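You operate a simulated robot arm through the tools that you are given. There is no shell and no other tool. Be economical: measure what you need, move in short steps, check, and stop when the job is done.

You are at the controls of a simulated two-armed robot. One attempt, no reset.

Task
Earth the charge off the bay transformer and cover high terminals B and C.
Fine: earth lever over and 0 V shown before the gate opens; yellow cover on B, blue on C.

It is judged by the outcome, as a careful person would: the job done as asked, and still so three seconds after it is handed in. It fails if anything else is knocked over, pushed out of place, dropped, spilled or broken. Lids that push on must go on centred and level and be pressed home; caps that screw on are set level and turned clockwise until they are tight.

Robot
Two 6-joint arms with two-finger parallel grippers on one trunk, on a base that drives. Base frame: it is fixed to the floor where the robot stands at the start and does not move with it; the origin is under the middle of the robot, x ahead of it, y to its left, z up. Readings come in m, degrees, newtons and seconds.
The left shoulder is at the start at [0.06, 0.187, 1.097], the right one opposite. With the tool pointing down near the work surface each hand reaches from about 0.1 to 0.56 m from the robot's upright axis, wherever it stands, measured 20 degrees to its own side. Places, roughly: bay control panel [0.6, 0, 1.2]; bay display [0.6, 0, 1.4]; bay gate [0.7, -0.7, 1]; bay selector [0.6, -0.1, 1.1]; black bay clip [1, -1, 0.75]; blue terminal cover [1, -1, 0.75]; earth lever [0.5, 0, 0.8]; green bay button [0.6, 0.1, 1.1]; high terminal A [1.1, -0.5, 1]; red bay clip [1, -0.5, 1]; seat of the high terminal B [1.1, -0.7, 1]; seat of the high terminal C [1.1, -0.9, 1]; tap knob of the bay transformer [1.2, -0.4, 0.8]; yellow terminal cover [1, -1, 0.75]. Payload 1.57 kg a hand.
The TCP of each hand is the grasp point between the finger pads, 0.03 m short of the fingertips. In the tool frame z runs along the fingers and y along their closing line. Largest opening 0.11 m; finger width 0.024, thickness 0.012; the body of the gripper, 0.048 by 0.112 m, starts 0.078 m behind the TCP.
Orientation is that of the tool frame in the base frame, as a unit quaternion [x, y, z, w]. With the fingers straight down and closing along the base's y, the tool's x points along the base's -x, its y along +y and its z along -z.

Tools
- The arms move only by the tool jog_arm. It takes "left_commands", "right_commands" or both (then of equal length, played together; a hand with none holds still); each is a list of rows, each a list of 7 numbers: the shift along the base's x, y, z in units of 20 mm (1.0 is 20 mm), then the turn, a rotation vector about the base's x, y, z in units of 5 degrees (1.0 is 5 degrees), then the finger opening in m, from 0 to 0.11. In form: [[tx, ty, tz, wx, wy, wz, jaw], ...]. A call has 1 to 8 rows; each row shifts and turns the commanded pose from where the row before left it. A call with a number of a shift or a turn outside -1 to 1 is refused whole. Each row takes 0.2 s and may step no farther than 0.05 m and 8.6 degrees from the row before; otherwise, or with a gripper value out of range, the whole call is refused. A pose out of reach is approached as far as the arm can. The call stops where the force on the tool passes 90 N (or 10 N more than at its start, if that is more) or the arm is blocked; 0.2 s more then pass. Each finger travels about 0.153 m/s and halts on what it meets, pressing with about 34 N; the grip force reading is that of the motor and also rises with nothing between the fingers. The clock runs only during rows and for 0.2 s after the last one: add rows that do not move to give the fingers time. The reply holds the time, the measured pose of the TCP, the force on the tool along the base axes, the opening and the grip force, in the units named above and with some noise, with the torque about the TCP (base axes, N m) and any sound that the robot's microphone picked up, and new pictures: "views" is both (left out), scene, wrist or none (wrist: the cameras of the hands that moved).
- Cameras (640 x 400 px; columns grow to the right, rows downward): "scene" is now at [0.0186, -0.0275, 1.6472]; the picture's right is [-0.34, -0.94, -0.00], its down [-0.64, 0.23, -0.73] and it looks along [0.69, -0.25, -0.68] (base axes); focal length 289 px, centre (320, 200). "left" rides on the left gripper at [0.07, -0.016, -0.141] in its tool frame; the picture's right is [0.23, 0.97, 0.00], its down [-0.86, 0.20, -0.48] and it looks along [-0.47, 0.11, 0.88] (tool axes); focal length 222 px, centre (320, 200). "right" rides on the right gripper at [0.07, 0.016, -0.141] in its tool frame; the picture's right is [-0.23, 0.97, 0.00], its down [-0.86, -0.20, -0.48] and it looks along [-0.47, -0.11, 0.88] (tool axes); focal length 222 px, centre (320, 200). There is no depth. A picture from a camera that has moved, and an enlarged one, comes with that camera's place and axes in the base frame and with its lens.
- raise_lower(by): slides the trunk up (or, below 0, down) by that many m; the arms and the scene camera ride with it, the base frame stays. It gives what a move gives, with no picture.
- steer(legs): drives the robot by 1 to 6 legs, each [ahead, left, turn to the left] in m, m and degrees, along the robot's own axes; the way and the turn of a leg run together, so that a leg with both is an arc; at most 1.5 m and 180 degrees a leg. The arms and the cameras ride along, it lands a little off, and it stops where it bumps. It gives what a move gives, and a new picture of the scene camera.
- turn_head(pan, tilt): turns the head with the scene camera to pan (to the left, within 86 degrees either way) and tilt (down, from -29 to 69), counted from straight ahead of the robot. It gives what a move gives, and a new picture of the scene camera.
- enlarge(camera, box): a new picture of the part [left, top, right, bottom] of that camera's present view, enlarged. It takes no simulated time.
- finish_job(): hands the job in; it is judged then, once.

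Work in short steps. Places have to be worked out from the pictures, the camera data and where the tool is seen: move nearer, look again, correct. Check each grasp and each placing, and mend what went wrong. You have 120 turns and 260 pictures in all, those below and enlarged ones among them. Open the grippers and draw the arms clear of the work before you hand the job in, unless the task says otherwise; then end with one line.

The tools are called after "Request:" as a command line: name --argument value ..., lists and objects as JSON in quotes. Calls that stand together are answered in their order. jog_arm: Moves the arms, as the interface text tells. Its arguments: {"type":"object","properties":{"left_commands":{"type":"array","items":{"type":"array","items":{"type":"number"}}},"right_commands":{"type":"array","items":{"type":"array","items":{"type":"number"}}},"views":{"type":"string","enum":["both","scene","wrist","none"]}},"required":[]} The other tools are called the same way: raise_lower (by) slides the trunk up or down; steer (legs) drives the base; turn_head (pan, tilt) turns the head that bears the scene camera; enlarge (camera, box) takes an enlarged picture of a part of a camera's view; finish_job () hands the job in.

At the start:

```text
time: 0.0
left_position: [0.3987, -0.0725, 1.2543]
left_ee_rot: [0.0, 1.0, 0.0, 0.0]
left_wrist_force: [-0.3, 0.1, 0.1]
left_moment: [0.0, -0.02, 0.01]
left_grip_width: 0.1099
left_grasp_force: 0.1
right_position: [0.3104, -0.4261, 1.2138]
right_ee_rot: [0.001, 1.0, 0.0, 0.0]
right_wrist_force: [-0.3, -0.3, 0.5]
right_moment: [0.0, 0.03, -0.03]
right_grip_width: 0.1098
right_grasp_force: 0.0
trunk travel left (down, up): [-0.725, 0.265]
robot x, y, heading: [-0.0003, -0.0021, -0.3]
head pan, tilt: [-19.8, 42.8]
```

scene: 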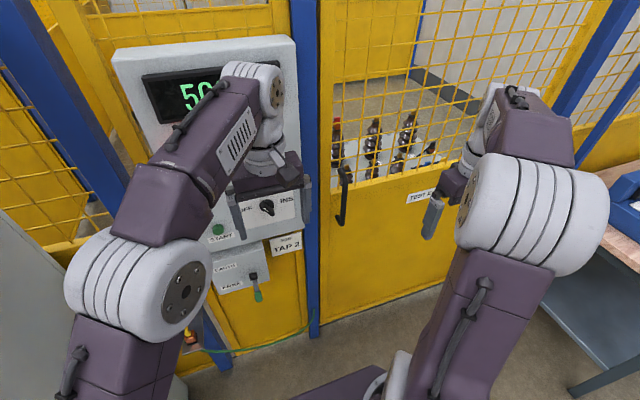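
right: 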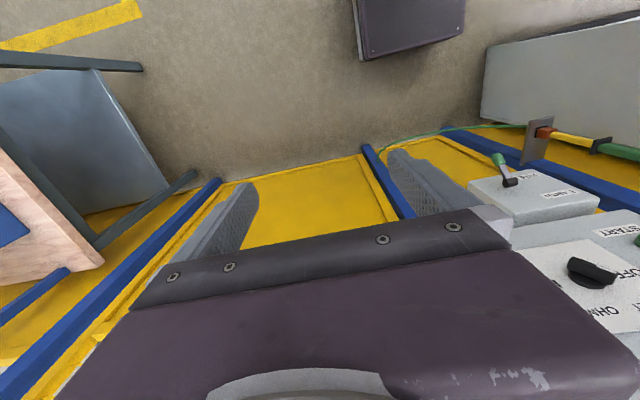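
left: 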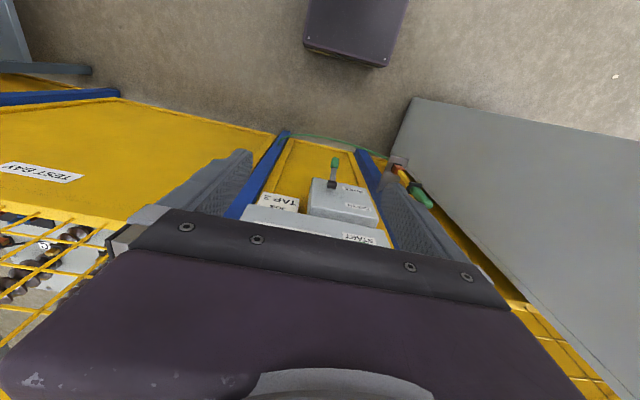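

The arms partly hide the panel; I enlarge the panel portion and the bench side to see the lever and display.

Request:
enlarge --camera "scene" --box '[110, 30, 350, 310]'

Request:
enlarge --camera "left" --box '[220, 120, 460, 270]'

Request:
enlarge --camera "scene" --box '[320, 80, 500, 220]'

```text
1.43 times, centred on (230, 170) of scene
camera zoom: at [0.0186, -0.0275, 1.6472], right [-0.34, -0.94, 0.0], down [-0.64, 0.23, -0.73], along [0.69, -0.25, -0.68], focal length 413 px, centre (449, 243)
```

zoom: 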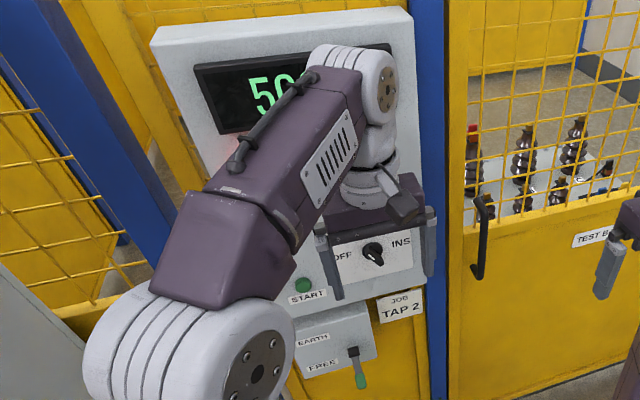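

```text
2.67 times, centred on (340, 195) of left
camera zoom: at [0.3296, -0.0898, 1.3966], right [-0.23, 0.97, 0.0], down [0.86, 0.2, 0.48], along [0.47, 0.11, -0.88], focal length 592 px, centre (267, 213)
```

zoom: 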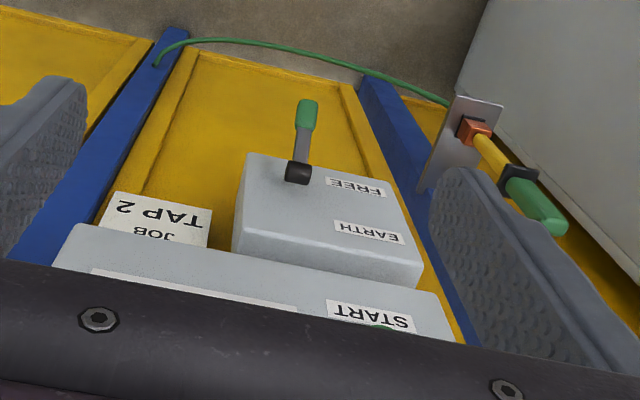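

```text
2.86 times, centred on (410, 150) of scene
camera zoom: at [0.0186, -0.0275, 1.6472], right [-0.34, -0.94, 0.0], down [-0.64, 0.23, -0.73], along [0.69, -0.25, -0.68], focal length 825 px, centre (63, 343)
```

zoom: 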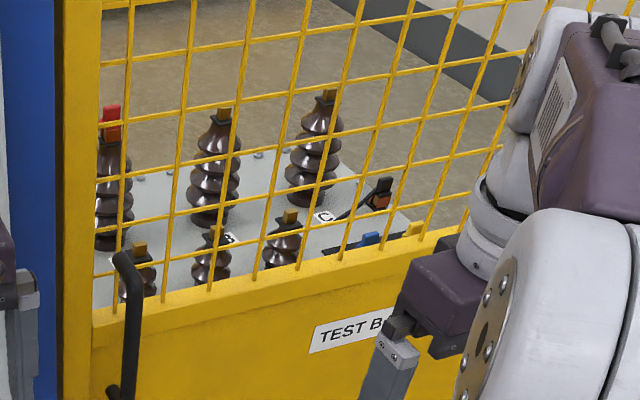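

The lever hub is near [0.57, 0, 0.845], its green tip near [0.514, 0, 0.796], pointing out and down (FREE), turning about y. I tilt the left hand 45° forward and bring it down in front of it.

Request:
jog_arm --left_commands '[[-1, 0.5, -0.5, 0, -1, 0, 0.06], [0, 0.5, -1, 0, -1, 0, 0.06], [0, 0.5, -1, 0, -1, 0, 0.06], [0, 0.5, -1, 0, -1, 0, 0.06], [0, 0.5, -1, 0, -1, 0, 0.06], [0, 0.5, -1, 0, -1, 0, 0.06], [0, 0.5, -1, 0, -1, 0, 0.06], [0, 0.12, -1, 0, -1, 0, 0.06]]' --views "none"

Request:
jog_arm --left_commands '[[0, 0, -1, 0, -1, 0, 0.06], [0, 0, -1, 0, 0, 0, 0.06], [0, 0, -1, 0, 0, 0, 0.06], [0, 0, -1, 0, 0, 0, 0.06], [0, 0, -1, 0, 0, 0, 0.06], [0.5, 0, -1, 0, 0, 0, 0.06], [0.5, 0, -1, 0, 0, 0, 0.06], [0.5, 0, -1, 0, 0, 0, 0.06]]' --views "both"

```text
time: 1.8
left_position: [0.3784, -0.0038, 1.102]
left_ee_rot: [0.001, 0.94, -0.001, 0.341]
left_wrist_force: [-0.1, 0.2, 0.8]
left_moment: [0.03, 0.01, -0.02]
left_grip_width: 0.0598
left_grasp_force: 0.0
right_position: [0.31, -0.427, 1.2129]
right_ee_rot: [0.0, 1.0, 0.0, 0.0]
right_wrist_force: [-0.1, -0.1, 0.7]
right_moment: [0.01, 0.04, -0.01]
right_grip_width: 0.1098
right_grasp_force: 0.1
trunk travel left (down, up): [-0.725, 0.265]
robot x, y, heading: [0.0035, -0.0013, -0.2]
head pan, tilt: [-19.8, 42.8]
```

```text
time: 3.6
left_position: [0.4218, -0.0178, 0.9645]
left_ee_rot: [0.001, 0.925, 0.003, 0.381]
left_wrist_force: [0.4, 0.0, 0.4]
left_moment: [0.02, 0.01, 0.01]
left_grip_width: 0.0599
left_grasp_force: 0.2
left hand out of reach, approached as far as the arm can: row 6, 7, 8
right_position: [0.3096, -0.4268, 1.2138]
right_ee_rot: [-0.001, 1.0, -0.001, 0.0]
right_wrist_force: [0.3, 0.0, 0.7]
right_moment: [-0.01, -0.02, 0.0]
right_grip_width: 0.11
right_grasp_force: 0.1
trunk travel left (down, up): [-0.725, 0.265]
robot x, y, heading: [-0.0015, -0.0018, -0.3]
head pan, tilt: [-19.8, 42.8]
camera scene: at [0.0194, -0.0278, 1.6472], right [-0.34, -0.94, 0.0], down [-0.64, 0.23, -0.73], along [0.69, -0.25, -0.68], focal length 289 px, centre (320, 200)
camera left: at [0.2722, -0.0351, 1.0153], right [-0.16, 0.97, -0.15], down [0.27, 0.19, 0.94], along [0.95, 0.11, -0.29], focal length 222 px, centre (320, 200)
```

scene: 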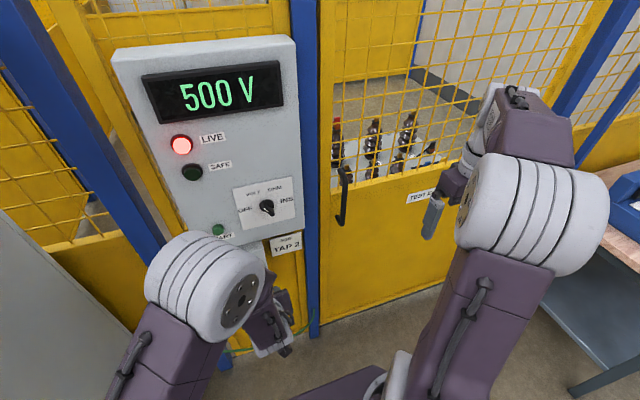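
left: 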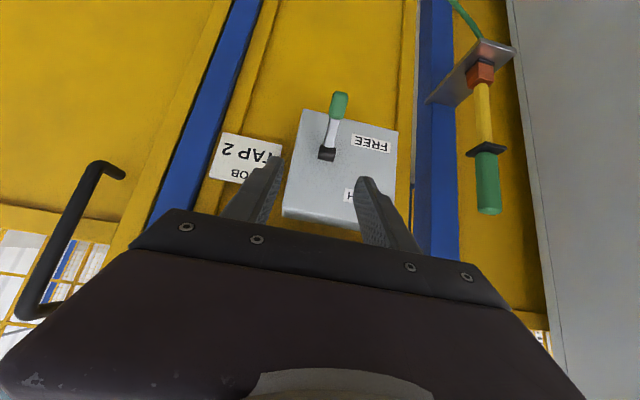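

The display reads 500 V and LIVE. The arm is at its reach limit, so I lower the trunk 0.12 m, which brings the hand to lever height.

Request:
raise_lower --by -0.12

Request:
jog_arm --left_commands '[[0, 0.3, 0.3, 0, 0, 0, 0.06]]' --views "wrist"

```text
time: 5.1
left_position: [0.4202, -0.0165, 0.8443]
left_ee_rot: [0.0, 0.924, 0.003, 0.381]
left_wrist_force: [0.3, -0.2, 0.1]
left_moment: [-0.01, 0.01, 0.03]
left_grip_width: 0.0599
left_grasp_force: 0.1
right_position: [0.3085, -0.4249, 1.0932]
right_ee_rot: [0.0, 1.0, 0.0, 0.0]
right_wrist_force: [0.3, 0.6, -0.3]
right_moment: [-0.01, 0.0, -0.02]
right_grip_width: 0.1101
right_grasp_force: 0.0
trunk travel left (down, up): [-0.605, 0.385]
robot x, y, heading: [-0.0022, 0.002, -0.2]
head pan, tilt: [-19.8, 42.8]
```

```text
time: 5.5
left_position: [0.421, -0.0101, 0.8511]
left_ee_rot: [0.0, 0.925, 0.003, 0.381]
left_wrist_force: [-0.1, 1.1, -0.6]
left_moment: [0.0, -0.02, -0.01]
left_grip_width: 0.0602
left_grasp_force: 0.0
right_position: [0.3096, -0.425, 1.0933]
right_ee_rot: [0.0, 1.0, -0.001, 0.0]
right_wrist_force: [-0.4, -0.3, 0.0]
right_moment: [0.01, -0.02, 0.02]
right_grip_width: 0.1101
right_grasp_force: 0.1
trunk travel left (down, up): [-0.605, 0.385]
robot x, y, heading: [0.0014, 0.0003, 0.2]
head pan, tilt: [-19.8, 42.8]
camera left: at [0.2724, -0.0278, 0.9016], right [-0.16, 0.97, -0.16], down [0.27, 0.2, 0.94], along [0.95, 0.11, -0.29], focal length 222 px, centre (320, 200)
```

left: 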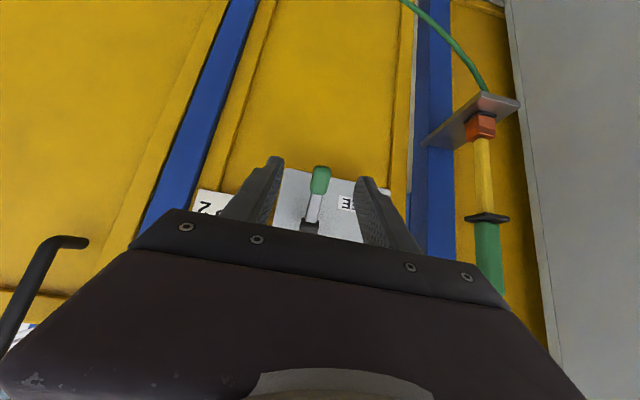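

The lever handle sits nicely between the fingers in y. I move forward and down to straddle it, then close.

Request:
jog_arm --left_commands '[[0.87, 0.06, -0.38, 0, 0, 0, 0.06], [0.87, 0.06, -0.38, 0, 0, 0, 0.06], [0.87, 0.06, -0.38, 0, 0, 0, 0.06], [0.87, 0.06, -0.38, 0, 0, 0, 0.06], [0.87, 0.06, -0.38, 0, 0, 0, 0.06], [0.85, 0.06, -0.38, 0, 0, 0, 0.06]]' --views "wrist"

```text
time: 6.9
left_position: [0.526, -0.0055, 0.8047]
left_ee_rot: [0.001, 0.924, 0.002, 0.381]
left_wrist_force: [0.0, -0.2, 0.5]
left_moment: [0.0, 0.03, -0.04]
left_grip_width: 0.06
left_grasp_force: 0.1
right_position: [0.31, -0.4266, 1.0939]
right_ee_rot: [0.0, 1.0, 0.001, 0.0]
right_wrist_force: [-0.7, -0.5, 0.5]
right_moment: [0.01, -0.01, 0.01]
right_grip_width: 0.1099
right_grasp_force: 0.0
trunk travel left (down, up): [-0.605, 0.385]
robot x, y, heading: [0.0008, 0.0006, -0.1]
head pan, tilt: [-19.8, 42.8]
camera left: at [0.3766, -0.0224, 0.8559], right [-0.16, 0.97, -0.15], down [0.27, 0.19, 0.94], along [0.95, 0.11, -0.29], focal length 222 px, centre (320, 200)
```

left: 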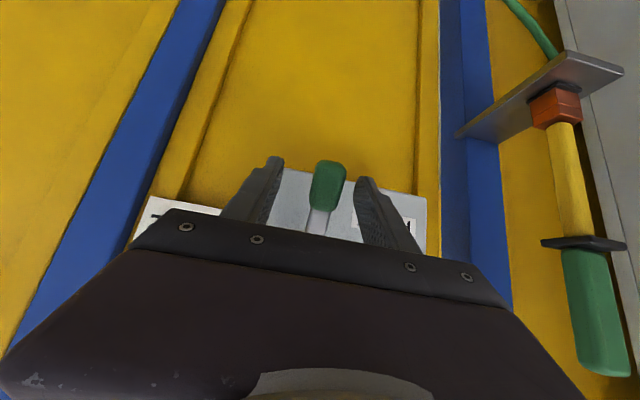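

The handle is between the pads, slightly toward +y; I shift 4 mm and close.

Request:
jog_arm --left_commands '[[0, 0.2, 0, 0, 0, 0, 0.04], [0, 0, 0, 0, 0, 0, 0.0], [0, 0, 0, 0, 0, 0, 0.0], [0, 0, 0, 0, 0, 0, 0.0]]' --views "wrist"

```text
time: 7.9
left_position: [0.525, -0.001, 0.8053]
left_ee_rot: [0.0, 0.924, 0.002, 0.381]
left_wrist_force: [-0.5, 2.0, 0.8]
left_moment: [-0.54, 0.0, -0.13]
left_grip_width: 0.0217
left_grasp_force: 34.7
right_position: [0.3092, -0.4261, 1.0945]
right_ee_rot: [0.0, 1.0, 0.0, 0.0]
right_wrist_force: [0.3, -0.1, 0.5]
right_moment: [0.04, 0.02, -0.01]
right_grip_width: 0.1098
right_grasp_force: 0.1
trunk travel left (down, up): [-0.605, 0.385]
robot x, y, heading: [-0.0008, -0.0002, 0.0]
head pan, tilt: [-19.8, 42.8]
camera left: at [0.3756, -0.0185, 0.8565], right [-0.16, 0.97, -0.16], down [0.27, 0.2, 0.94], along [0.95, 0.11, -0.29], focal length 222 px, centre (320, 200)
```

left: 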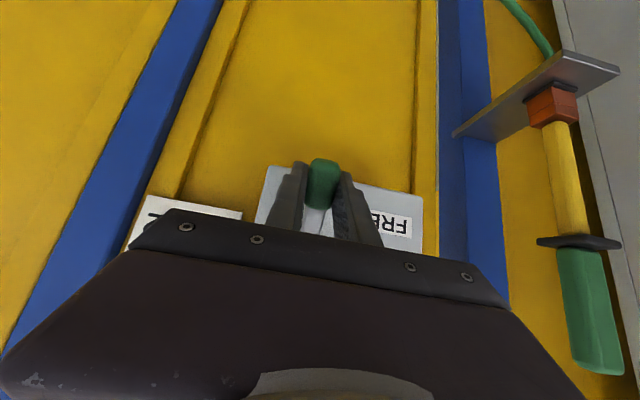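

Grasped (22 mm). I swing the handle up around the hub in an arc.

Request:
jog_arm --left_commands '[[-0.35, 0, 0.49, 0, 0, 0, 0.0], [-0.26, 0, 0.58, 0, 0, 0, 0.0], [-0.13, 0, 0.61, 0, 0, 0, 0.0], [0, 0, 0.63, 0, 0, 0, 0.0], [0.13, 0, 0.61, 0, 0, 0, 0.0], [0.26, 0, 0.58, 0, 0, 0, 0.0], [0.37, 0, 0.51, 0, 0, 0, 0.0]]' --views "both"

```text
time: 9.5
left_position: [0.5221, -0.0019, 0.8842]
left_ee_rot: [0.001, 0.925, 0.003, 0.38]
left_wrist_force: [-17.0, -2.1, -15.0]
left_moment: [-0.13, 1.14, -0.21]
left_grip_width: 0.0156
left_grasp_force: 31.6
right_position: [0.3087, -0.4274, 1.0933]
right_ee_rot: [0.001, 1.0, 0.0, 0.001]
right_wrist_force: [-0.7, 0.6, 0.4]
right_moment: [-0.01, -0.02, 0.0]
right_grip_width: 0.11
right_grasp_force: 0.1
trunk travel left (down, up): [-0.605, 0.385]
robot x, y, heading: [0.0031, -0.0002, 0.2]
head pan, tilt: [-19.8, 42.8]
camera scene: at [0.017, -0.0277, 1.5272], right [-0.34, -0.94, 0.0], down [-0.64, 0.23, -0.73], along [0.69, -0.25, -0.68], focal length 289 px, centre (320, 200)
camera left: at [0.3738, -0.0184, 0.9365], right [-0.16, 0.97, -0.16], down [0.27, 0.2, 0.94], along [0.95, 0.11, -0.3], focal length 222 px, centre (320, 200)
```

scene: 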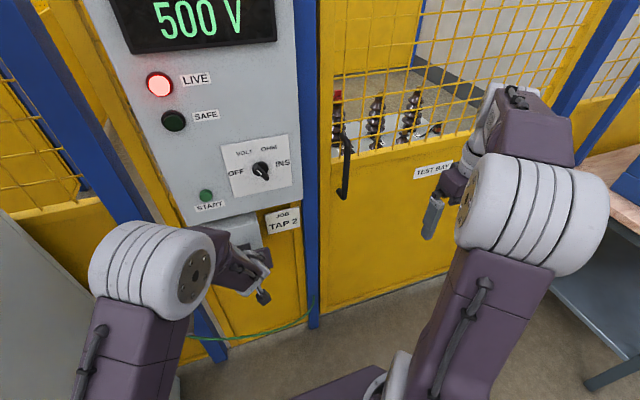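
left: 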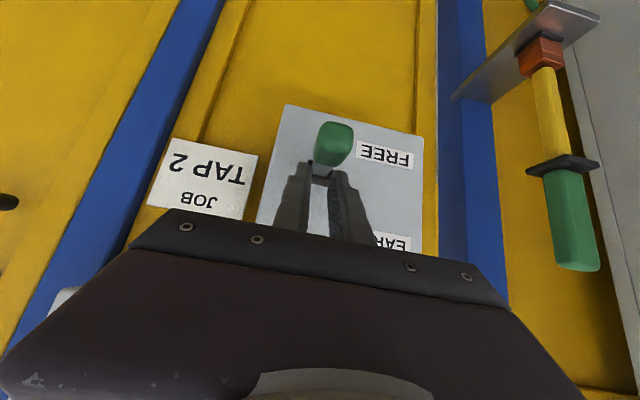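

The pads slid from the handle onto the shaft; the lever seems to be about horizontal. Zooming to see.

Request:
enlarge --camera "left" --box '[240, 90, 440, 260]'

Request:
enlarge --camera "scene" --box '[180, 190, 330, 330]'

```text
2.35 times, centred on (340, 175) of left
camera zoom: at [0.3738, -0.0184, 0.9365], right [-0.16, 0.97, -0.16], down [0.27, 0.2, 0.94], along [0.95, 0.11, -0.3], focal length 523 px, centre (273, 259)
```

zoom: 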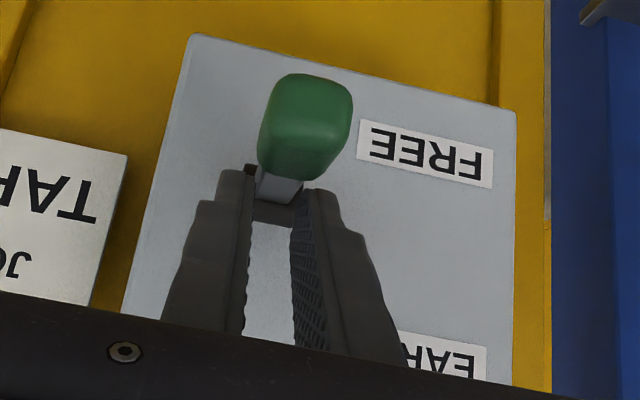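

```text
2.86 times, centred on (255, 260) of scene
camera zoom: at [0.017, -0.0277, 1.5272], right [-0.34, -0.94, 0.0], down [-0.64, 0.23, -0.73], along [0.69, -0.25, -0.68], focal length 825 px, centre (506, 29)
```

zoom: 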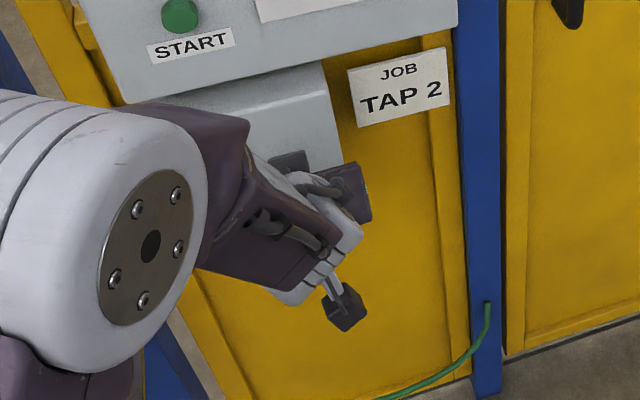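

The lever is now about horizontal. I'll release, back off along the tool, and then push it over from beneath with closed fingers.

Request:
jog_arm --left_commands '[[0, 0, 0, 0, 0, 0, 0.06], [0, 0, 0, 0, 0, 0, 0.06], [-0.7, 0, 0.7, 0, 0, 0, 0.06], [-0.7, 0, 0.7, 0, 0, 0, 0.06], [-0.7, 0, 0.7, 0, 0, 0, 0.06], [-0.7, 0, 0.7, 0, 0, 0, 0.03]]' --views "wrist"

```text
time: 10.9
left_position: [0.467, -0.0003, 0.9412]
left_ee_rot: [0.001, 0.924, 0.003, 0.382]
left_wrist_force: [-0.6, -0.3, -0.2]
left_moment: [-0.03, 0.0, -0.01]
left_grip_width: 0.0302
left_grasp_force: 0.0
right_position: [0.3083, -0.4261, 1.0934]
right_ee_rot: [0.001, 1.0, 0.001, -0.001]
right_wrist_force: [-1.5, -0.9, -0.7]
right_moment: [0.04, 0.01, 0.0]
right_grip_width: 0.11
right_grasp_force: 0.0
trunk travel left (down, up): [-0.605, 0.385]
robot x, y, heading: [0.0015, 0.0001, 0.2]
head pan, tilt: [-19.8, 42.8]
camera left: at [0.3182, -0.0176, 0.9926], right [-0.16, 0.97, -0.15], down [0.27, 0.19, 0.94], along [0.95, 0.11, -0.29], focal length 222 px, centre (320, 200)
```

left: 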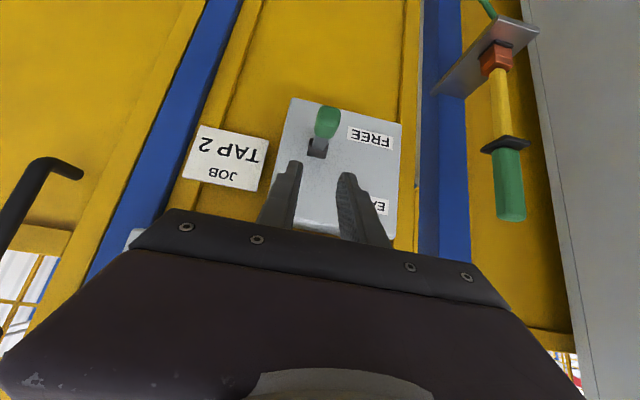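

The lever stayed roughly horizontal. With closed fingers I shift down/back beneath its line, then slide in under the handle.

Request:
jog_arm --left_commands '[[-0.9, 0, -0.9, 0, 0, 0, 0.0], [-0.9, 0, -0.9, 0, 0, 0, 0.0], [-0.88, 0, -0.88, 0, 0, 0, 0.0], [0.7, 0, -0.7, 0, 0, 0, 0.0], [0.7, 0, -0.7, 0, 0, 0, 0.0], [0.7, 0, -0.7, 0, 0, 0, 0.0], [0.7, 0, -0.7, 0, 0, 0, 0.0]]' --views "wrist"

```text
time: 12.5
left_position: [0.4715, -0.0006, 0.8303]
left_ee_rot: [0.001, 0.924, 0.003, 0.382]
left_wrist_force: [-0.2, 0.6, -0.1]
left_moment: [-0.02, 0.02, 0.0]
left_grip_width: 0.0
left_grasp_force: 21.7
right_position: [0.311, -0.4265, 1.0936]
right_ee_rot: [0.0, 1.0, 0.0, 0.0]
right_wrist_force: [1.2, -0.4, -0.6]
right_moment: [0.01, -0.03, 0.04]
right_grip_width: 0.1102
right_grasp_force: 0.0
trunk travel left (down, up): [-0.605, 0.385]
robot x, y, heading: [-0.0025, -0.0, -0.1]
head pan, tilt: [-19.8, 42.8]
camera left: at [0.3227, -0.0172, 0.8826], right [-0.16, 0.97, -0.15], down [0.27, 0.19, 0.94], along [0.95, 0.11, -0.29], focal length 222 px, centre (320, 200)
```

left: 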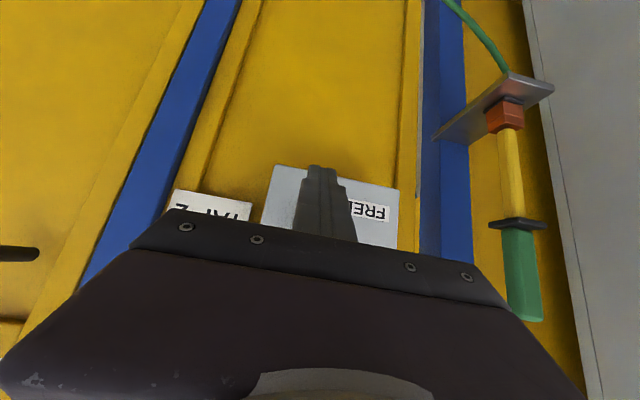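

The closed fingers now cover the lever from below. Pushing up and forward.

Request:
jog_arm --left_commands '[[0.5, 0, 0.5, 0, 0, 0, 0.0], [0.5, 0, 0.5, 0, 0, 0, 0.0], [0.5, 0, 0.5, 0, 0, 0, 0.0], [0.5, 0, 0.5, 0, 0, 0, 0.0], [0.4, 0, 0.4, 0, 0, 0, 0.0]]' --views "both"

```text
time: 13.7
left_position: [0.5153, -0.0009, 0.8759]
left_ee_rot: [0.0, 0.925, 0.003, 0.38]
left_wrist_force: [-17.6, -0.1, -6.6]
left_moment: [-0.02, -0.02, 0.05]
left_grip_width: 0.0
left_grasp_force: 21.8
right_position: [0.306, -0.4265, 1.0936]
right_ee_rot: [0.001, 1.0, 0.0, 0.0]
right_wrist_force: [-0.1, 0.2, 0.6]
right_moment: [-0.02, 0.01, -0.03]
right_grip_width: 0.1096
right_grasp_force: 0.0
trunk travel left (down, up): [-0.605, 0.385]
robot x, y, heading: [0.0038, -0.0025, -0.1]
head pan, tilt: [-19.8, 42.8]
camera scene: at [0.0155, -0.0273, 1.5271], right [-0.34, -0.94, 0.0], down [-0.64, 0.23, -0.74], along [0.69, -0.25, -0.68], focal length 289 px, centre (320, 200)
camera left: at [0.366, -0.0169, 0.9292], right [-0.16, 0.97, -0.15], down [0.27, 0.19, 0.94], along [0.95, 0.11, -0.3], focal length 222 px, centre (320, 200)
```

scene: 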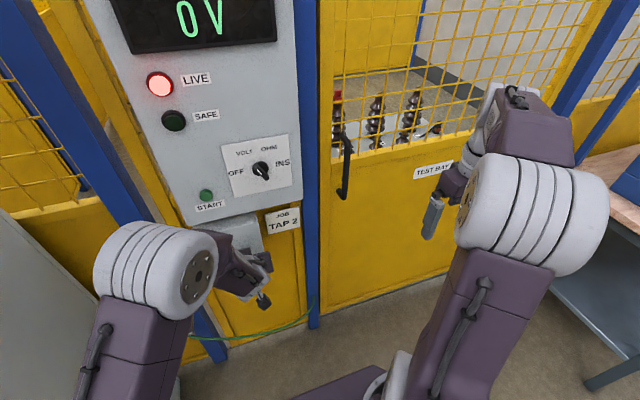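
left: 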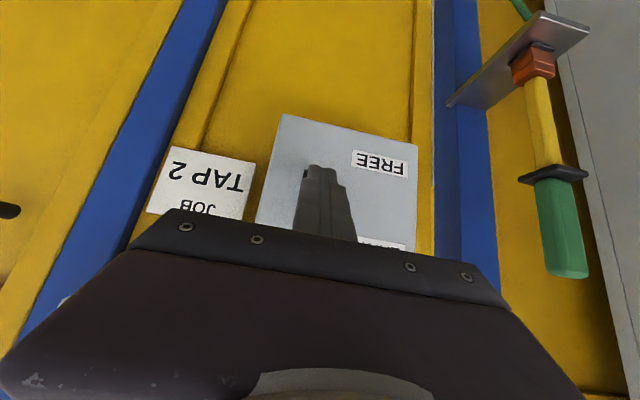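

Display now reads 0 V but LIVE is still lit; I push a bit farther so the lever is fully over.

Request:
jog_arm --left_commands '[[0.4, 0, 0.4, 0, 0, 0, 0.0], [0.3, 0, 0.3, 0, 0, 0, 0.0], [0, 0, 0, 0, 0, 0, 0.0], [-0.5, 0, -0.5, 0, 0, 0, 0.0], [-0.8, 0, -0.1, 0, 0, 0, 0.0], [-0.8, 0, 0.6, 0, 0, 0, 0.0], [-0.5, 0, 0.6, 0, 0, 0, 0.0]]' --views "both"

Request:
turn_head --pan -10 --tilt 30

```text
time: 14.3
left_position: [0.5146, 0.0009, 0.8758]
left_ee_rot: [0.006, 0.934, 0.004, 0.356]
left_wrist_force: [-16.3, -1.4, -2.8]
left_moment: [0.01, -0.22, 0.1]
left_grip_width: 0.0
left_grasp_force: 21.2
right_position: [0.3076, -0.4264, 1.0938]
right_ee_rot: [0.001, 1.0, 0.0, -0.001]
right_wrist_force: [0.3, 0.4, -0.7]
right_moment: [-0.05, 0.0, 0.04]
right_grip_width: 0.11
right_grasp_force: 0.1
trunk travel left (down, up): [-0.605, 0.385]
robot x, y, heading: [-0.0005, 0.0018, -0.1]
head pan, tilt: [-19.8, 42.8]
stopped in row 3 (left hand): the force on the tool passed its limit at 95 N (the readings are from after the stop); the commanded pose is now the measured one
camera scene: at [0.0165, -0.0274, 1.528], right [-0.34, -0.94, 0.0], down [-0.64, 0.23, -0.73], along [0.69, -0.25, -0.68], focal length 289 px, centre (320, 200)
camera left: at [0.3693, -0.0152, 0.935], right [-0.16, 0.98, -0.14], down [0.32, 0.19, 0.93], along [0.93, 0.1, -0.34], focal length 222 px, centre (320, 200)
```

scene: 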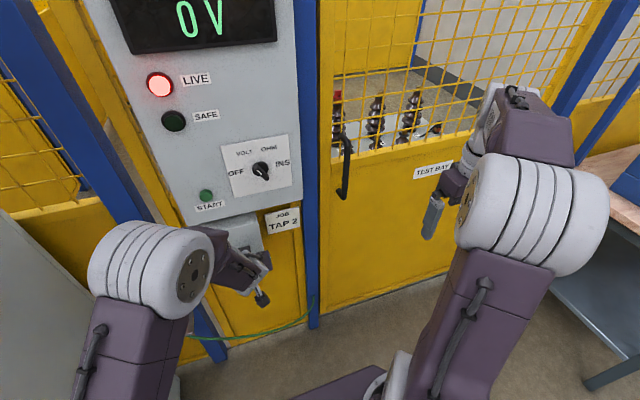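
left: 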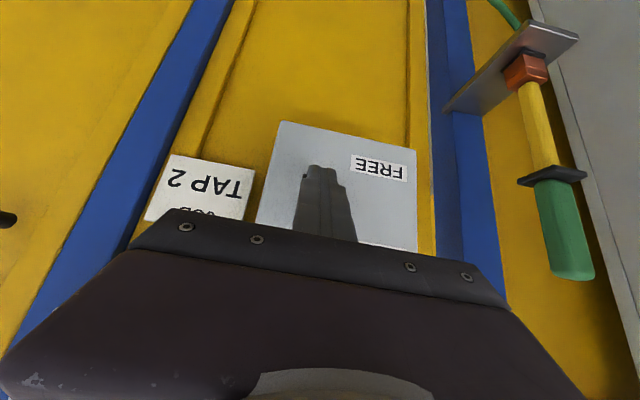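

```text
time: 15.1
left_position: [0.5158, 0.0005, 0.8749]
left_ee_rot: [0.006, 0.934, 0.004, 0.357]
left_wrist_force: [-18.9, -1.1, -16.5]
left_moment: [-0.06, -0.21, 0.12]
left_grip_width: 0.0
left_grasp_force: 20.8
right_position: [0.3071, -0.4263, 1.0943]
right_ee_rot: [0.0, 1.0, 0.0, 0.001]
right_wrist_force: [-0.1, -0.1, -0.3]
right_moment: [0.04, 0.03, -0.02]
right_grip_width: 0.1099
right_grasp_force: 0.1
trunk travel left (down, up): [-0.605, 0.385]
robot x, y, heading: [-0.0009, -0.0005, -0.0]
head pan, tilt: [-10.0, 30.0]
camera scene: at [0.0263, -0.0156, 1.5464], right [-0.17, -0.98, 0.0], down [-0.49, 0.09, -0.87], along [0.85, -0.15, -0.5], focal length 289 px, centre (320, 200)
```

scene: 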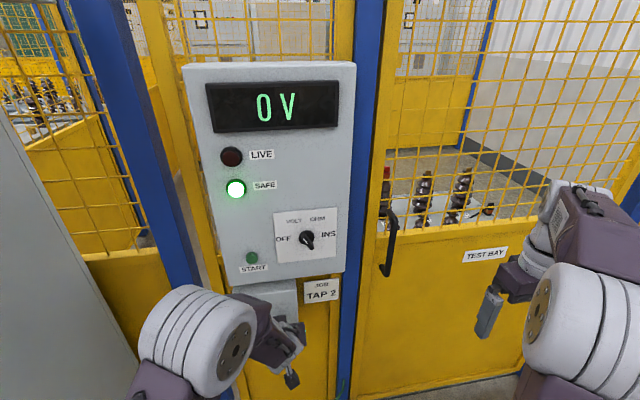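

SAFE is lit, 0 V: the lever hit its stop. I withdraw the left hand gently downward-back and then away.

Request:
jog_arm --left_commands '[[-0.5, 0, -0.5, 0, 0, 0, 0.0], [-0.9, 0, -0.3, 0, 0, 0, 0.0], [-1, 0, 0.3, 0, 0, 0, 0.0], [-1, 0, 0.8, 0, 0, 0, 0.0], [-0.5, 0, 1, 0, 0, 0, 0.0], [0, 0, 1, 0, 0, 0, 0.0]]' --views "both"

```text
time: 16.5
left_position: [0.4412, 0.0002, 0.9224]
left_ee_rot: [0.006, 0.933, 0.003, 0.359]
left_wrist_force: [-0.1, -0.2, 0.6]
left_moment: [-0.05, -0.01, 0.0]
left_grip_width: 0.0002
left_grasp_force: 21.4
right_position: [0.3079, -0.4266, 1.0939]
right_ee_rot: [0.0, 1.0, 0.001, 0.0]
right_wrist_force: [-0.3, 0.6, 0.1]
right_moment: [0.02, -0.01, -0.01]
right_grip_width: 0.1097
right_grasp_force: 0.1
trunk travel left (down, up): [-0.605, 0.385]
robot x, y, heading: [-0.0025, -0.0023, 0.1]
head pan, tilt: [-10.0, 30.0]
camera scene: at [0.028, -0.0148, 1.5466], right [-0.17, -0.98, 0.0], down [-0.49, 0.09, -0.87], along [0.85, -0.15, -0.5], focal length 289 px, centre (320, 200)
camera left: at [0.2943, -0.0147, 0.9806], right [-0.16, 0.98, -0.14], down [0.32, 0.19, 0.93], along [0.94, 0.1, -0.34], focal length 222 px, centre (320, 200)
```

scene: 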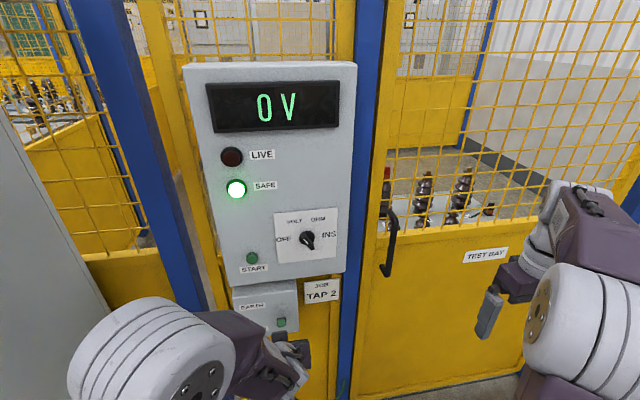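
left: 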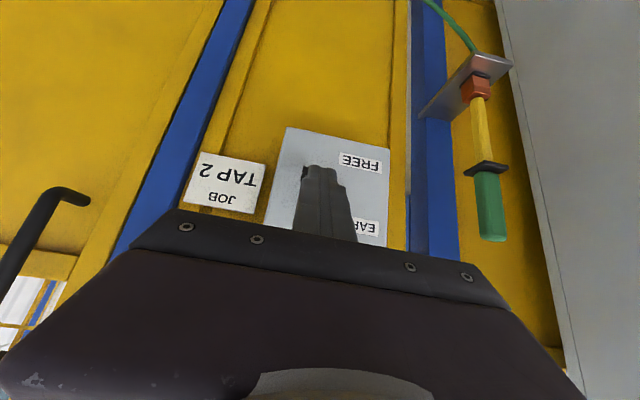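

Lever stays at EARTH. Now survey the gate and the right-hand side.

Request:
turn_head --pan -45 --tilt 30

Request:
turn_head --pan -80 --tilt 40

```text
time: 17.5
left_position: [0.4419, 0.0016, 0.9216]
left_ee_rot: [0.006, 0.933, 0.004, 0.359]
left_wrist_force: [0.1, -0.1, 0.0]
left_moment: [0.0, 0.0, 0.0]
left_grip_width: 0.0002
left_grasp_force: 21.7
right_position: [0.3072, -0.426, 1.0938]
right_ee_rot: [0.0, 1.0, 0.0, 0.0]
right_wrist_force: [-0.8, 0.1, 0.0]
right_moment: [0.0, -0.01, -0.02]
right_grip_width: 0.11
right_grasp_force: 0.1
trunk travel left (down, up): [-0.605, 0.385]
robot x, y, heading: [-0.0001, -0.0009, 0.1]
head pan, tilt: [-45.0, 30.0]
camera scene: at [0.0034, -0.0633, 1.5466], right [-0.71, -0.71, 0.0], down [-0.35, 0.35, -0.87], along [0.61, -0.61, -0.5], focal length 289 px, centre (320, 200)
```

scene: 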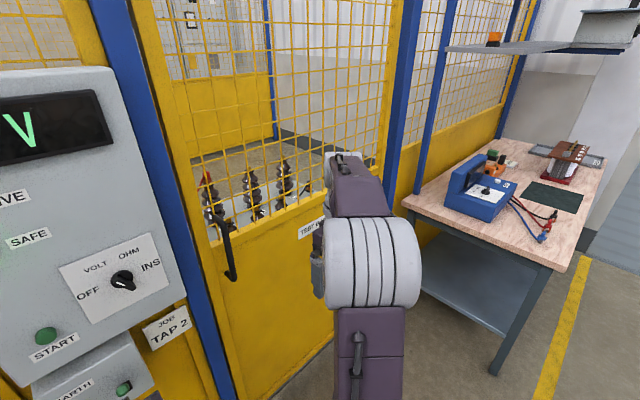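

```text
time: 18.5
left_position: [0.4406, 0.0019, 0.9217]
left_ee_rot: [0.007, 0.933, 0.003, 0.359]
left_wrist_force: [-0.2, -0.2, 0.4]
left_moment: [-0.02, -0.03, 0.01]
left_grip_width: 0.0003
left_grasp_force: 21.5
right_position: [0.3082, -0.4258, 1.0933]
right_ee_rot: [-0.001, 1.0, 0.001, 0.001]
right_wrist_force: [0.0, -0.5, -0.2]
right_moment: [0.0, 0.03, -0.02]
right_grip_width: 0.1102
right_grasp_force: 0.1
trunk travel left (down, up): [-0.605, 0.385]
robot x, y, heading: [0.0002, 0.0025, -0.0]
head pan, tilt: [-80.0, 40.0]
camera scene: at [-0.0458, -0.0832, 1.5313], right [-0.98, -0.17, 0.0], down [-0.11, 0.63, -0.77], along [0.13, -0.75, -0.64], focal length 289 px, centre (320, 200)
```

scene: 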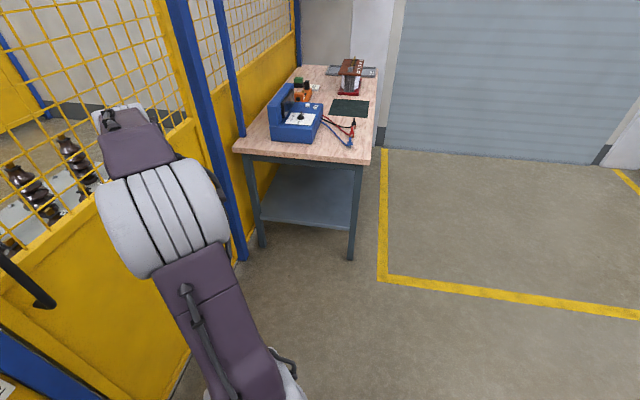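

The gate's handle bar is near [0.65, -0.33], z 0.88–1.11, hinge at the right post (~[0.7, -1.17]). I'll tilt the right hand forward to horizontal and tuck the left arm back.

Request:
jog_arm --left_commands '[[-1, 0.5, 0.5, 0, 0, 0, 0], [-1, 0.5, 0.5, 0, 0, 0, 0], [-1, 1, 0.5, 0, 0, 0, 0], [-0.5, 1, 0.5, 0, 0, 0, 0], [-0.5, 1, 0.5, 0, 0, 0, 0], [0, 1, 0.5, 0, 0, 0, 0], [0, 1, 0.5, 0, 0, 0, 0], [0, 1, 0.5, 0, 0, 0, 0]]' --right_commands '[[0.3, 0, 0, 0, -1, 0, 0.09], [0.3, 0, 0, 0, -1, 0, 0.09], [0.3, 0, 0, 0, -1, 0, 0.09], [0.3, 0, 0, 0, -1, 0, 0.09], [0.3, 0, 0, 0, -1, 0, 0.09], [0.3, 0, 0, 0, -1, 0, 0.09], [0.3, 0, 0, 0, -1, 0, 0.09], [0.3, 0, 0, 0, -1, 0, 0.09]]' --views "none"

Request:
jog_arm --right_commands '[[0.3, 0, 0, 0, -1, 0, 0.09], [0.3, 0, 0, 0, -1, 0, 0.09], [0.3, 0, 0, 0, -1, 0, 0.09], [0.3, 0, 0, 0, -1, 0, 0.09], [0.3, 0, 0, 0, -1, 0, 0.09], [0.3, 0, 0, 0, -1, 0, 0.09], [0.3, 0, 0, 0, -1, 0, 0.09], [0.3, 0, 0, 0, -1, 0, 0.09]]' --views "wrist"

Request:
turn_head --pan -25 --tilt 35

```text
time: 20.3
left_position: [0.3905, 0.1195, 1.0192]
left_ee_rot: [0.006, 0.934, 0.004, 0.358]
left_wrist_force: [-0.3, -0.2, 0.8]
left_moment: [0.0, 0.04, 0.01]
left_grip_width: 0.0
left_grasp_force: 21.2
left hand out of reach, approached as far as the arm can: row 4, 5, 6, 7
right_position: [0.3561, -0.4246, 1.0941]
right_ee_rot: [0.0, 0.939, -0.001, 0.343]
right_wrist_force: [-0.2, 0.0, -0.2]
right_moment: [-0.02, 0.0, 0.02]
right_grip_width: 0.0899
right_grasp_force: 0.2
trunk travel left (down, up): [-0.605, 0.385]
robot x, y, heading: [-0.0033, 0.0003, 0.1]
head pan, tilt: [-80.0, 40.0]
```

```text
time: 22.1
left_position: [0.3918, 0.1175, 1.0193]
left_ee_rot: [0.006, 0.934, 0.004, 0.358]
left_wrist_force: [0.2, -0.8, 0.3]
left_moment: [0.03, 0.0, 0.02]
left_grip_width: 0.0005
left_grasp_force: 21.5
right_position: [0.4056, -0.4266, 1.0927]
right_ee_rot: [0.001, 0.766, -0.001, 0.643]
right_wrist_force: [1.3, 0.1, -1.1]
right_moment: [-0.02, 0.01, -0.01]
right_grip_width: 0.09
right_grasp_force: 0.0
trunk travel left (down, up): [-0.605, 0.385]
robot x, y, heading: [0.0004, -0.001, -0.0]
head pan, tilt: [-80.0, 40.0]
camera right: at [0.2534, -0.4123, 1.0477], right [0.04, 0.97, 0.22], down [-0.32, -0.2, 0.92], along [0.95, -0.11, 0.31], focal length 222 px, centre (320, 200)
```

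right: 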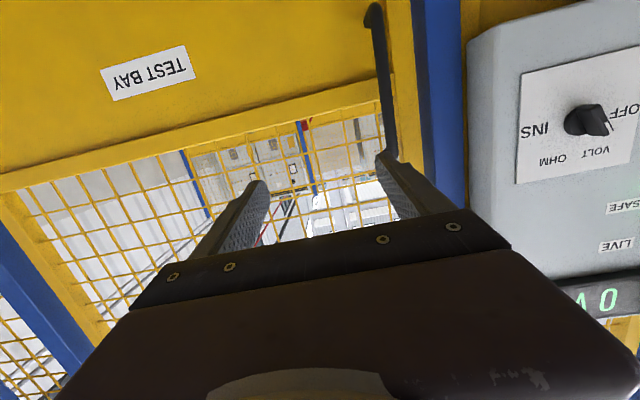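

```text
time: 23.3
left_position: [0.3916, 0.1201, 1.0191]
left_ee_rot: [0.006, 0.934, 0.003, 0.358]
left_wrist_force: [-0.5, -0.7, 0.0]
left_moment: [0.01, -0.01, -0.02]
left_grip_width: 0.0001
left_grasp_force: 21.3
right_position: [0.405, -0.4263, 1.0926]
right_ee_rot: [0.0, 0.766, 0.001, 0.643]
right_wrist_force: [0.5, 0.1, -0.5]
right_moment: [-0.01, -0.04, -0.01]
right_grip_width: 0.09
right_grasp_force: 0.0
trunk travel left (down, up): [-0.605, 0.385]
robot x, y, heading: [-0.001, -0.0003, -0.2]
head pan, tilt: [-25.0, 35.0]
camera scene: at [0.019, -0.0367, 1.5388], right [-0.42, -0.91, 0.0], down [-0.52, 0.24, -0.82], along [0.74, -0.35, -0.57], focal length 289 px, centre (320, 200)
```

scene: 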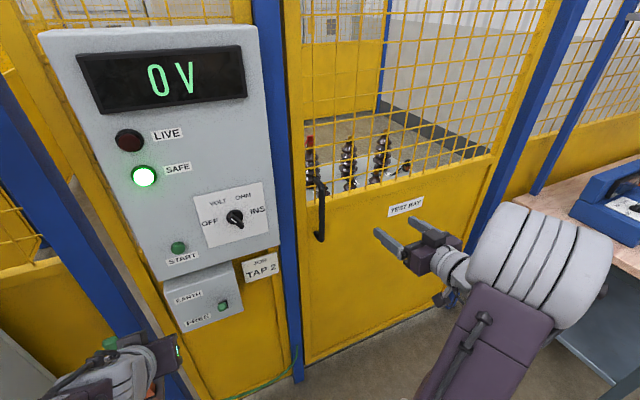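

Triangulated: the handle bar is at x≈0.622, y≈-0.327, z 0.93–1.12. I align in y/z first.

Request:
jog_arm --right_commands '[[0.6, 1, -0.7, 0, -0.5, 0, 0.09], [0.6, 1, -0.7, 0, -0.5, 0, 0.09], [0.6, 1, -0.7, 0, -0.5, 0, 0.09], [0.6, 1, -0.7, 0, -0.5, 0, 0.09], [0.6, 0.95, -0.7, 0, 0, 0, 0.09], [1, 0, 0, 0, 0, 0, 0.09]]' --views "both"

```text
time: 24.7
left_position: [0.3914, 0.12, 1.0191]
left_ee_rot: [0.006, 0.934, 0.004, 0.357]
left_wrist_force: [0.3, -0.4, 0.7]
left_moment: [-0.04, 0.01, 0.01]
left_grip_width: 0.0
left_grasp_force: 21.5
right_position: [0.5045, -0.355, 1.0691]
right_ee_rot: [0.001, 0.707, 0.0, 0.707]
right_wrist_force: [-0.3, -0.2, 0.7]
right_moment: [0.01, 0.05, 0.02]
right_grip_width: 0.0898
right_grasp_force: 0.0
right hand out of reach, approached as far as the arm can: row 3, 4, 5
trunk travel left (down, up): [-0.605, 0.385]
robot x, y, heading: [-0.0012, 0.0006, -0.0]
head pan, tilt: [-25.0, 35.0]
camera scene: at [0.0199, -0.0367, 1.5388], right [-0.42, -0.91, 0.0], down [-0.52, 0.24, -0.82], along [0.74, -0.35, -0.57], focal length 289 px, centre (320, 200)
camera right: at [0.3617, -0.3404, 0.999], right [0.0, 0.97, 0.23], down [-0.48, -0.2, 0.86], along [0.88, -0.11, 0.47], focal length 222 px, centre (320, 200)
```

scene: 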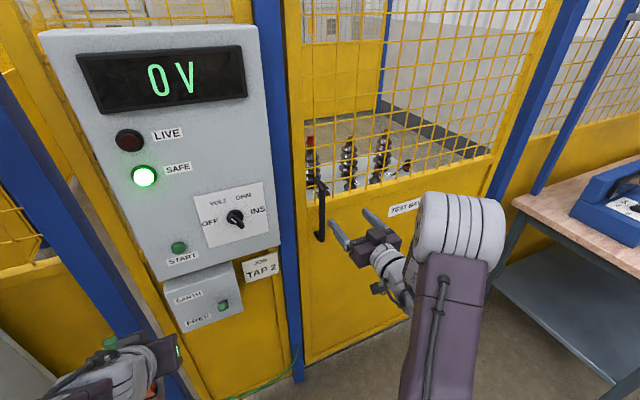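
right: 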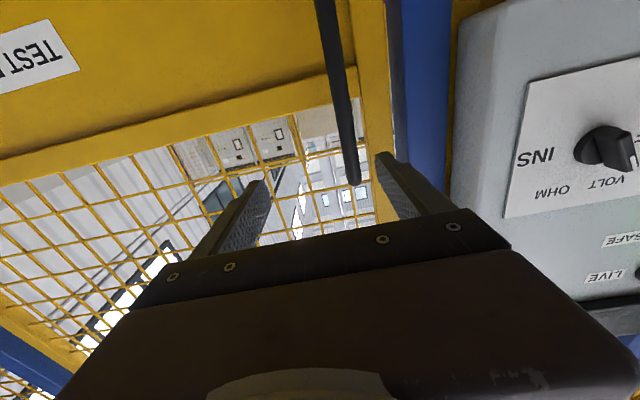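

The handle lies between the fingers. Now move +y 0.026, down 0.04, then forward about 0.11.

Request:
jog_arm --right_commands '[[0.7, 0.45, -0.6, 0, 0, 0, 0.09], [0.8, 0.45, -0.7, 0, 0, 0, 0.09], [0.9, 0.4, -0.7, 0, 0, 0, 0.09], [1, 0, 0, 0, 0, 0, 0.09], [1, 0, 0, 0, 0, 0, 0.09]]' --views "both"

```text
time: 25.9
left_position: [0.3905, 0.1196, 1.0188]
left_ee_rot: [0.006, 0.934, 0.004, 0.358]
left_wrist_force: [1.2, 0.5, 0.1]
left_moment: [-0.03, -0.03, 0.0]
left_grip_width: 0.0
left_grasp_force: 21.4
right_position: [0.5979, -0.3392, 1.0423]
right_ee_rot: [0.001, 0.707, 0.0, 0.707]
right_wrist_force: [0.0, 0.7, 0.2]
right_moment: [-0.05, -0.03, -0.03]
right_grip_width: 0.0904
right_grasp_force: 0.0
right hand out of reach, approached as far as the arm can: row 2, 3
trunk travel left (down, up): [-0.605, 0.385]
robot x, y, heading: [0.0007, 0.0017, -0.1]
head pan, tilt: [-25.0, 35.0]
camera scene: at [0.0197, -0.0366, 1.5388], right [-0.42, -0.91, 0.0], down [-0.52, 0.24, -0.82], along [0.74, -0.35, -0.57], focal length 289 px, centre (320, 200)
camera right: at [0.4556, -0.3248, 0.9714], right [0.0, 0.97, 0.23], down [-0.48, -0.2, 0.86], along [0.88, -0.11, 0.47], focal length 222 px, centre (320, 200)
```

scene: 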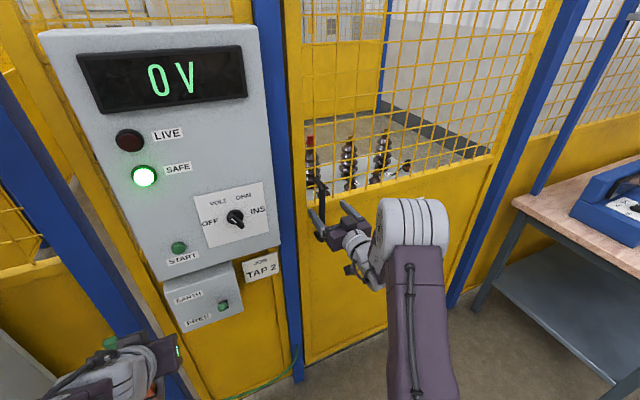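
right: 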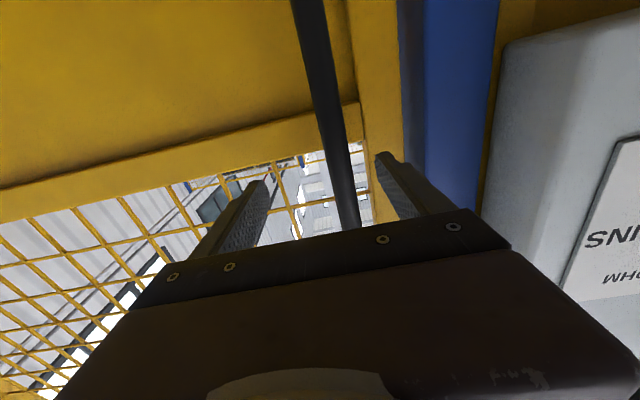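

Bar is at y≈-0.325, between the fingers. Shift slightly and close on it.

Request:
jog_arm --right_commands '[[0.7, 0.6, 0, 0, 0, 0, 0.09], [0, 0, 0, 0, 0, 0, 0.02], [0, 0, 0, 0, 0, 0, 0.0], [0, 0, 0, 0, 0, 0, 0.0], [0, 0, 0, 0, 0, 0, 0.0]]' --views "wrist"

```text
time: 27.1
left_position: [0.3916, 0.1234, 1.0181]
left_ee_rot: [0.005, 0.934, 0.003, 0.357]
left_wrist_force: [0.5, -0.1, 0.3]
left_moment: [0.01, 0.01, 0.0]
left_grip_width: 0.0002
left_grasp_force: 21.3
right_position: [0.6119, -0.3225, 1.0407]
right_ee_rot: [-0.003, 0.708, 0.001, 0.706]
right_wrist_force: [-0.7, 22.3, -7.8]
right_moment: [0.41, -0.47, 0.12]
right_grip_width: 0.0179
right_grasp_force: 32.4
trunk travel left (down, up): [-0.605, 0.385]
robot x, y, heading: [-0.0015, -0.0003, -0.2]
head pan, tilt: [-25.0, 35.0]
camera right: at [0.4704, -0.3082, 0.971], right [0.0, 0.97, 0.22], down [-0.47, -0.2, 0.86], along [0.88, -0.1, 0.46], focal length 222 px, centre (320, 200)
```

right: 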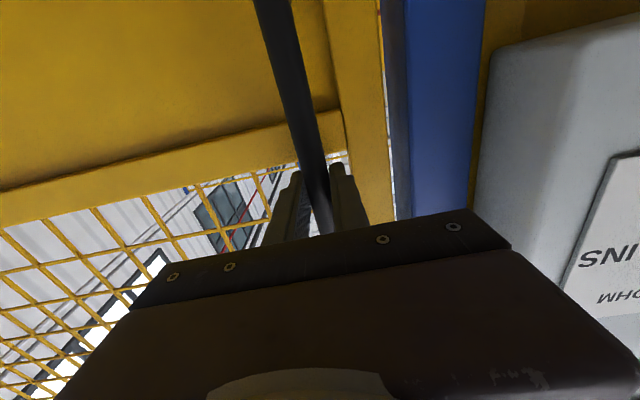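

Gripped at 18 mm. Relax the side load, then drive a small arc (6°) about the hinge to crack the gate open.

Request:
jog_arm --right_commands '[[0, -0.3, 0, 0, 0, 0, 0.0]]' --views "none"

Request:
steer --legs '[[-0.12, -0.072, 6]]'

```text
time: 27.5
left_position: [0.3904, 0.1269, 1.018]
left_ee_rot: [0.004, 0.934, 0.001, 0.357]
left_wrist_force: [-0.4, 0.1, 0.0]
left_moment: [0.0, 0.02, -0.01]
left_grip_width: 0.0
left_grasp_force: 21.7
right_position: [0.6121, -0.3224, 1.0419]
right_ee_rot: [-0.006, 0.709, 0.002, 0.705]
right_wrist_force: [-5.4, 40.8, -13.3]
right_moment: [0.46, -0.08, 0.06]
right_grip_width: 0.018
right_grasp_force: 32.3
trunk travel left (down, up): [-0.605, 0.385]
robot x, y, heading: [-0.0005, 0.0029, -0.0]
head pan, tilt: [-25.0, 35.0]
```

```text
time: 28.8
left_position: [0.2637, 0.0887, 1.0165]
left_ee_rot: [-0.047, 0.933, 0.02, 0.356]
left_wrist_force: [-0.1, -0.4, 0.4]
left_moment: [0.01, 0.01, 0.02]
left_grip_width: 0.0
left_grasp_force: 21.4
right_position: [0.5305, -0.3302, 1.042]
right_ee_rot: [-0.049, 0.708, 0.041, 0.703]
right_wrist_force: [-7.4, 50.1, -22.1]
right_moment: [0.38, -0.46, 0.22]
right_grip_width: 0.0179
right_grasp_force: 32.4
trunk travel left (down, up): [-0.605, 0.385]
robot x, y, heading: [-0.1177, -0.079, 6.2]
head pan, tilt: [-25.0, 35.0]
camera scene: at [-0.0883, -0.1019, 1.539], right [-0.32, -0.95, 0.01], down [-0.54, 0.18, -0.82], along [0.77, -0.27, -0.57], focal length 289 px, centre (320, 200)
```

scene: 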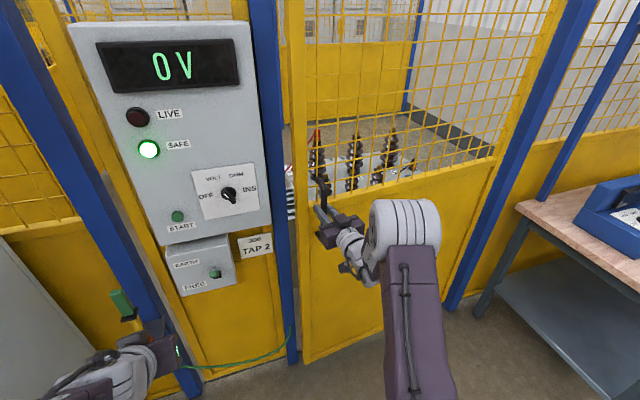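

The gate is opening. I relieve the ~50 N side load by shifting the hand toward +y, then continue with further arc legs.

Request:
jog_arm --right_commands '[[-0.1, 0.75, 0.1, 0, 0, 0, 0.0]]' --views "none"

Request:
steer --legs '[[-0.2, -0.118, 10]]'

```text
time: 29.2
left_position: [0.2629, 0.077, 1.0194]
left_ee_rot: [-0.044, 0.933, 0.025, 0.356]
left_wrist_force: [-1.0, 0.4, 0.0]
left_moment: [-0.01, 0.01, 0.02]
left_grip_width: 0.0
left_grasp_force: 21.1
right_position: [0.5301, -0.3299, 1.0408]
right_ee_rot: [-0.042, 0.709, 0.043, 0.703]
right_wrist_force: [3.7, -20.9, -4.0]
right_moment: [-0.02, 0.29, 0.12]
right_grip_width: 0.0176
right_grasp_force: 32.5
trunk travel left (down, up): [-0.605, 0.385]
robot x, y, heading: [-0.1147, -0.0805, 6.4]
head pan, tilt: [-25.0, 35.0]
```

```text
time: 31.0
left_position: [0.0562, -0.0127, 1.0192]
left_ee_rot: [-0.124, 0.926, 0.056, 0.353]
left_wrist_force: [-0.7, -0.1, 0.9]
left_moment: [0.02, 0.02, 0.05]
left_grip_width: 0.0
left_grasp_force: 21.1
right_position: [0.3881, -0.3658, 1.0406]
right_ee_rot: [-0.107, 0.702, 0.106, 0.697]
right_wrist_force: [4.9, -12.4, -9.1]
right_moment: [0.02, -0.23, 0.16]
right_grip_width: 0.0176
right_grasp_force: 32.2
trunk travel left (down, up): [-0.605, 0.385]
robot x, y, heading: [-0.2884, -0.2332, 15.9]
head pan, tilt: [-25.0, 35.0]
camera scene: at [-0.2571, -0.2667, 1.5387], right [-0.16, -0.99, 0.0], down [-0.57, 0.09, -0.82], along [0.81, -0.13, -0.58], focal length 289 px, centre (320, 200)
```

scene: 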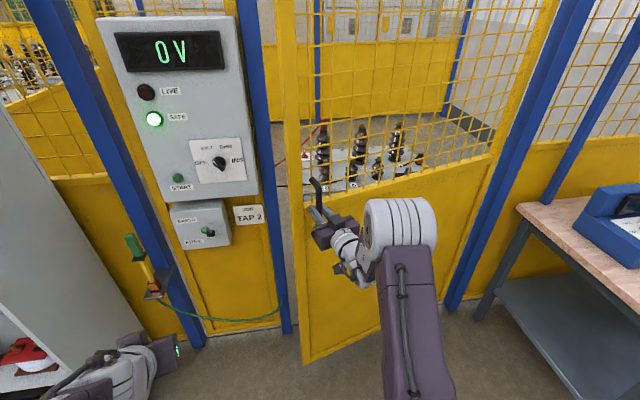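

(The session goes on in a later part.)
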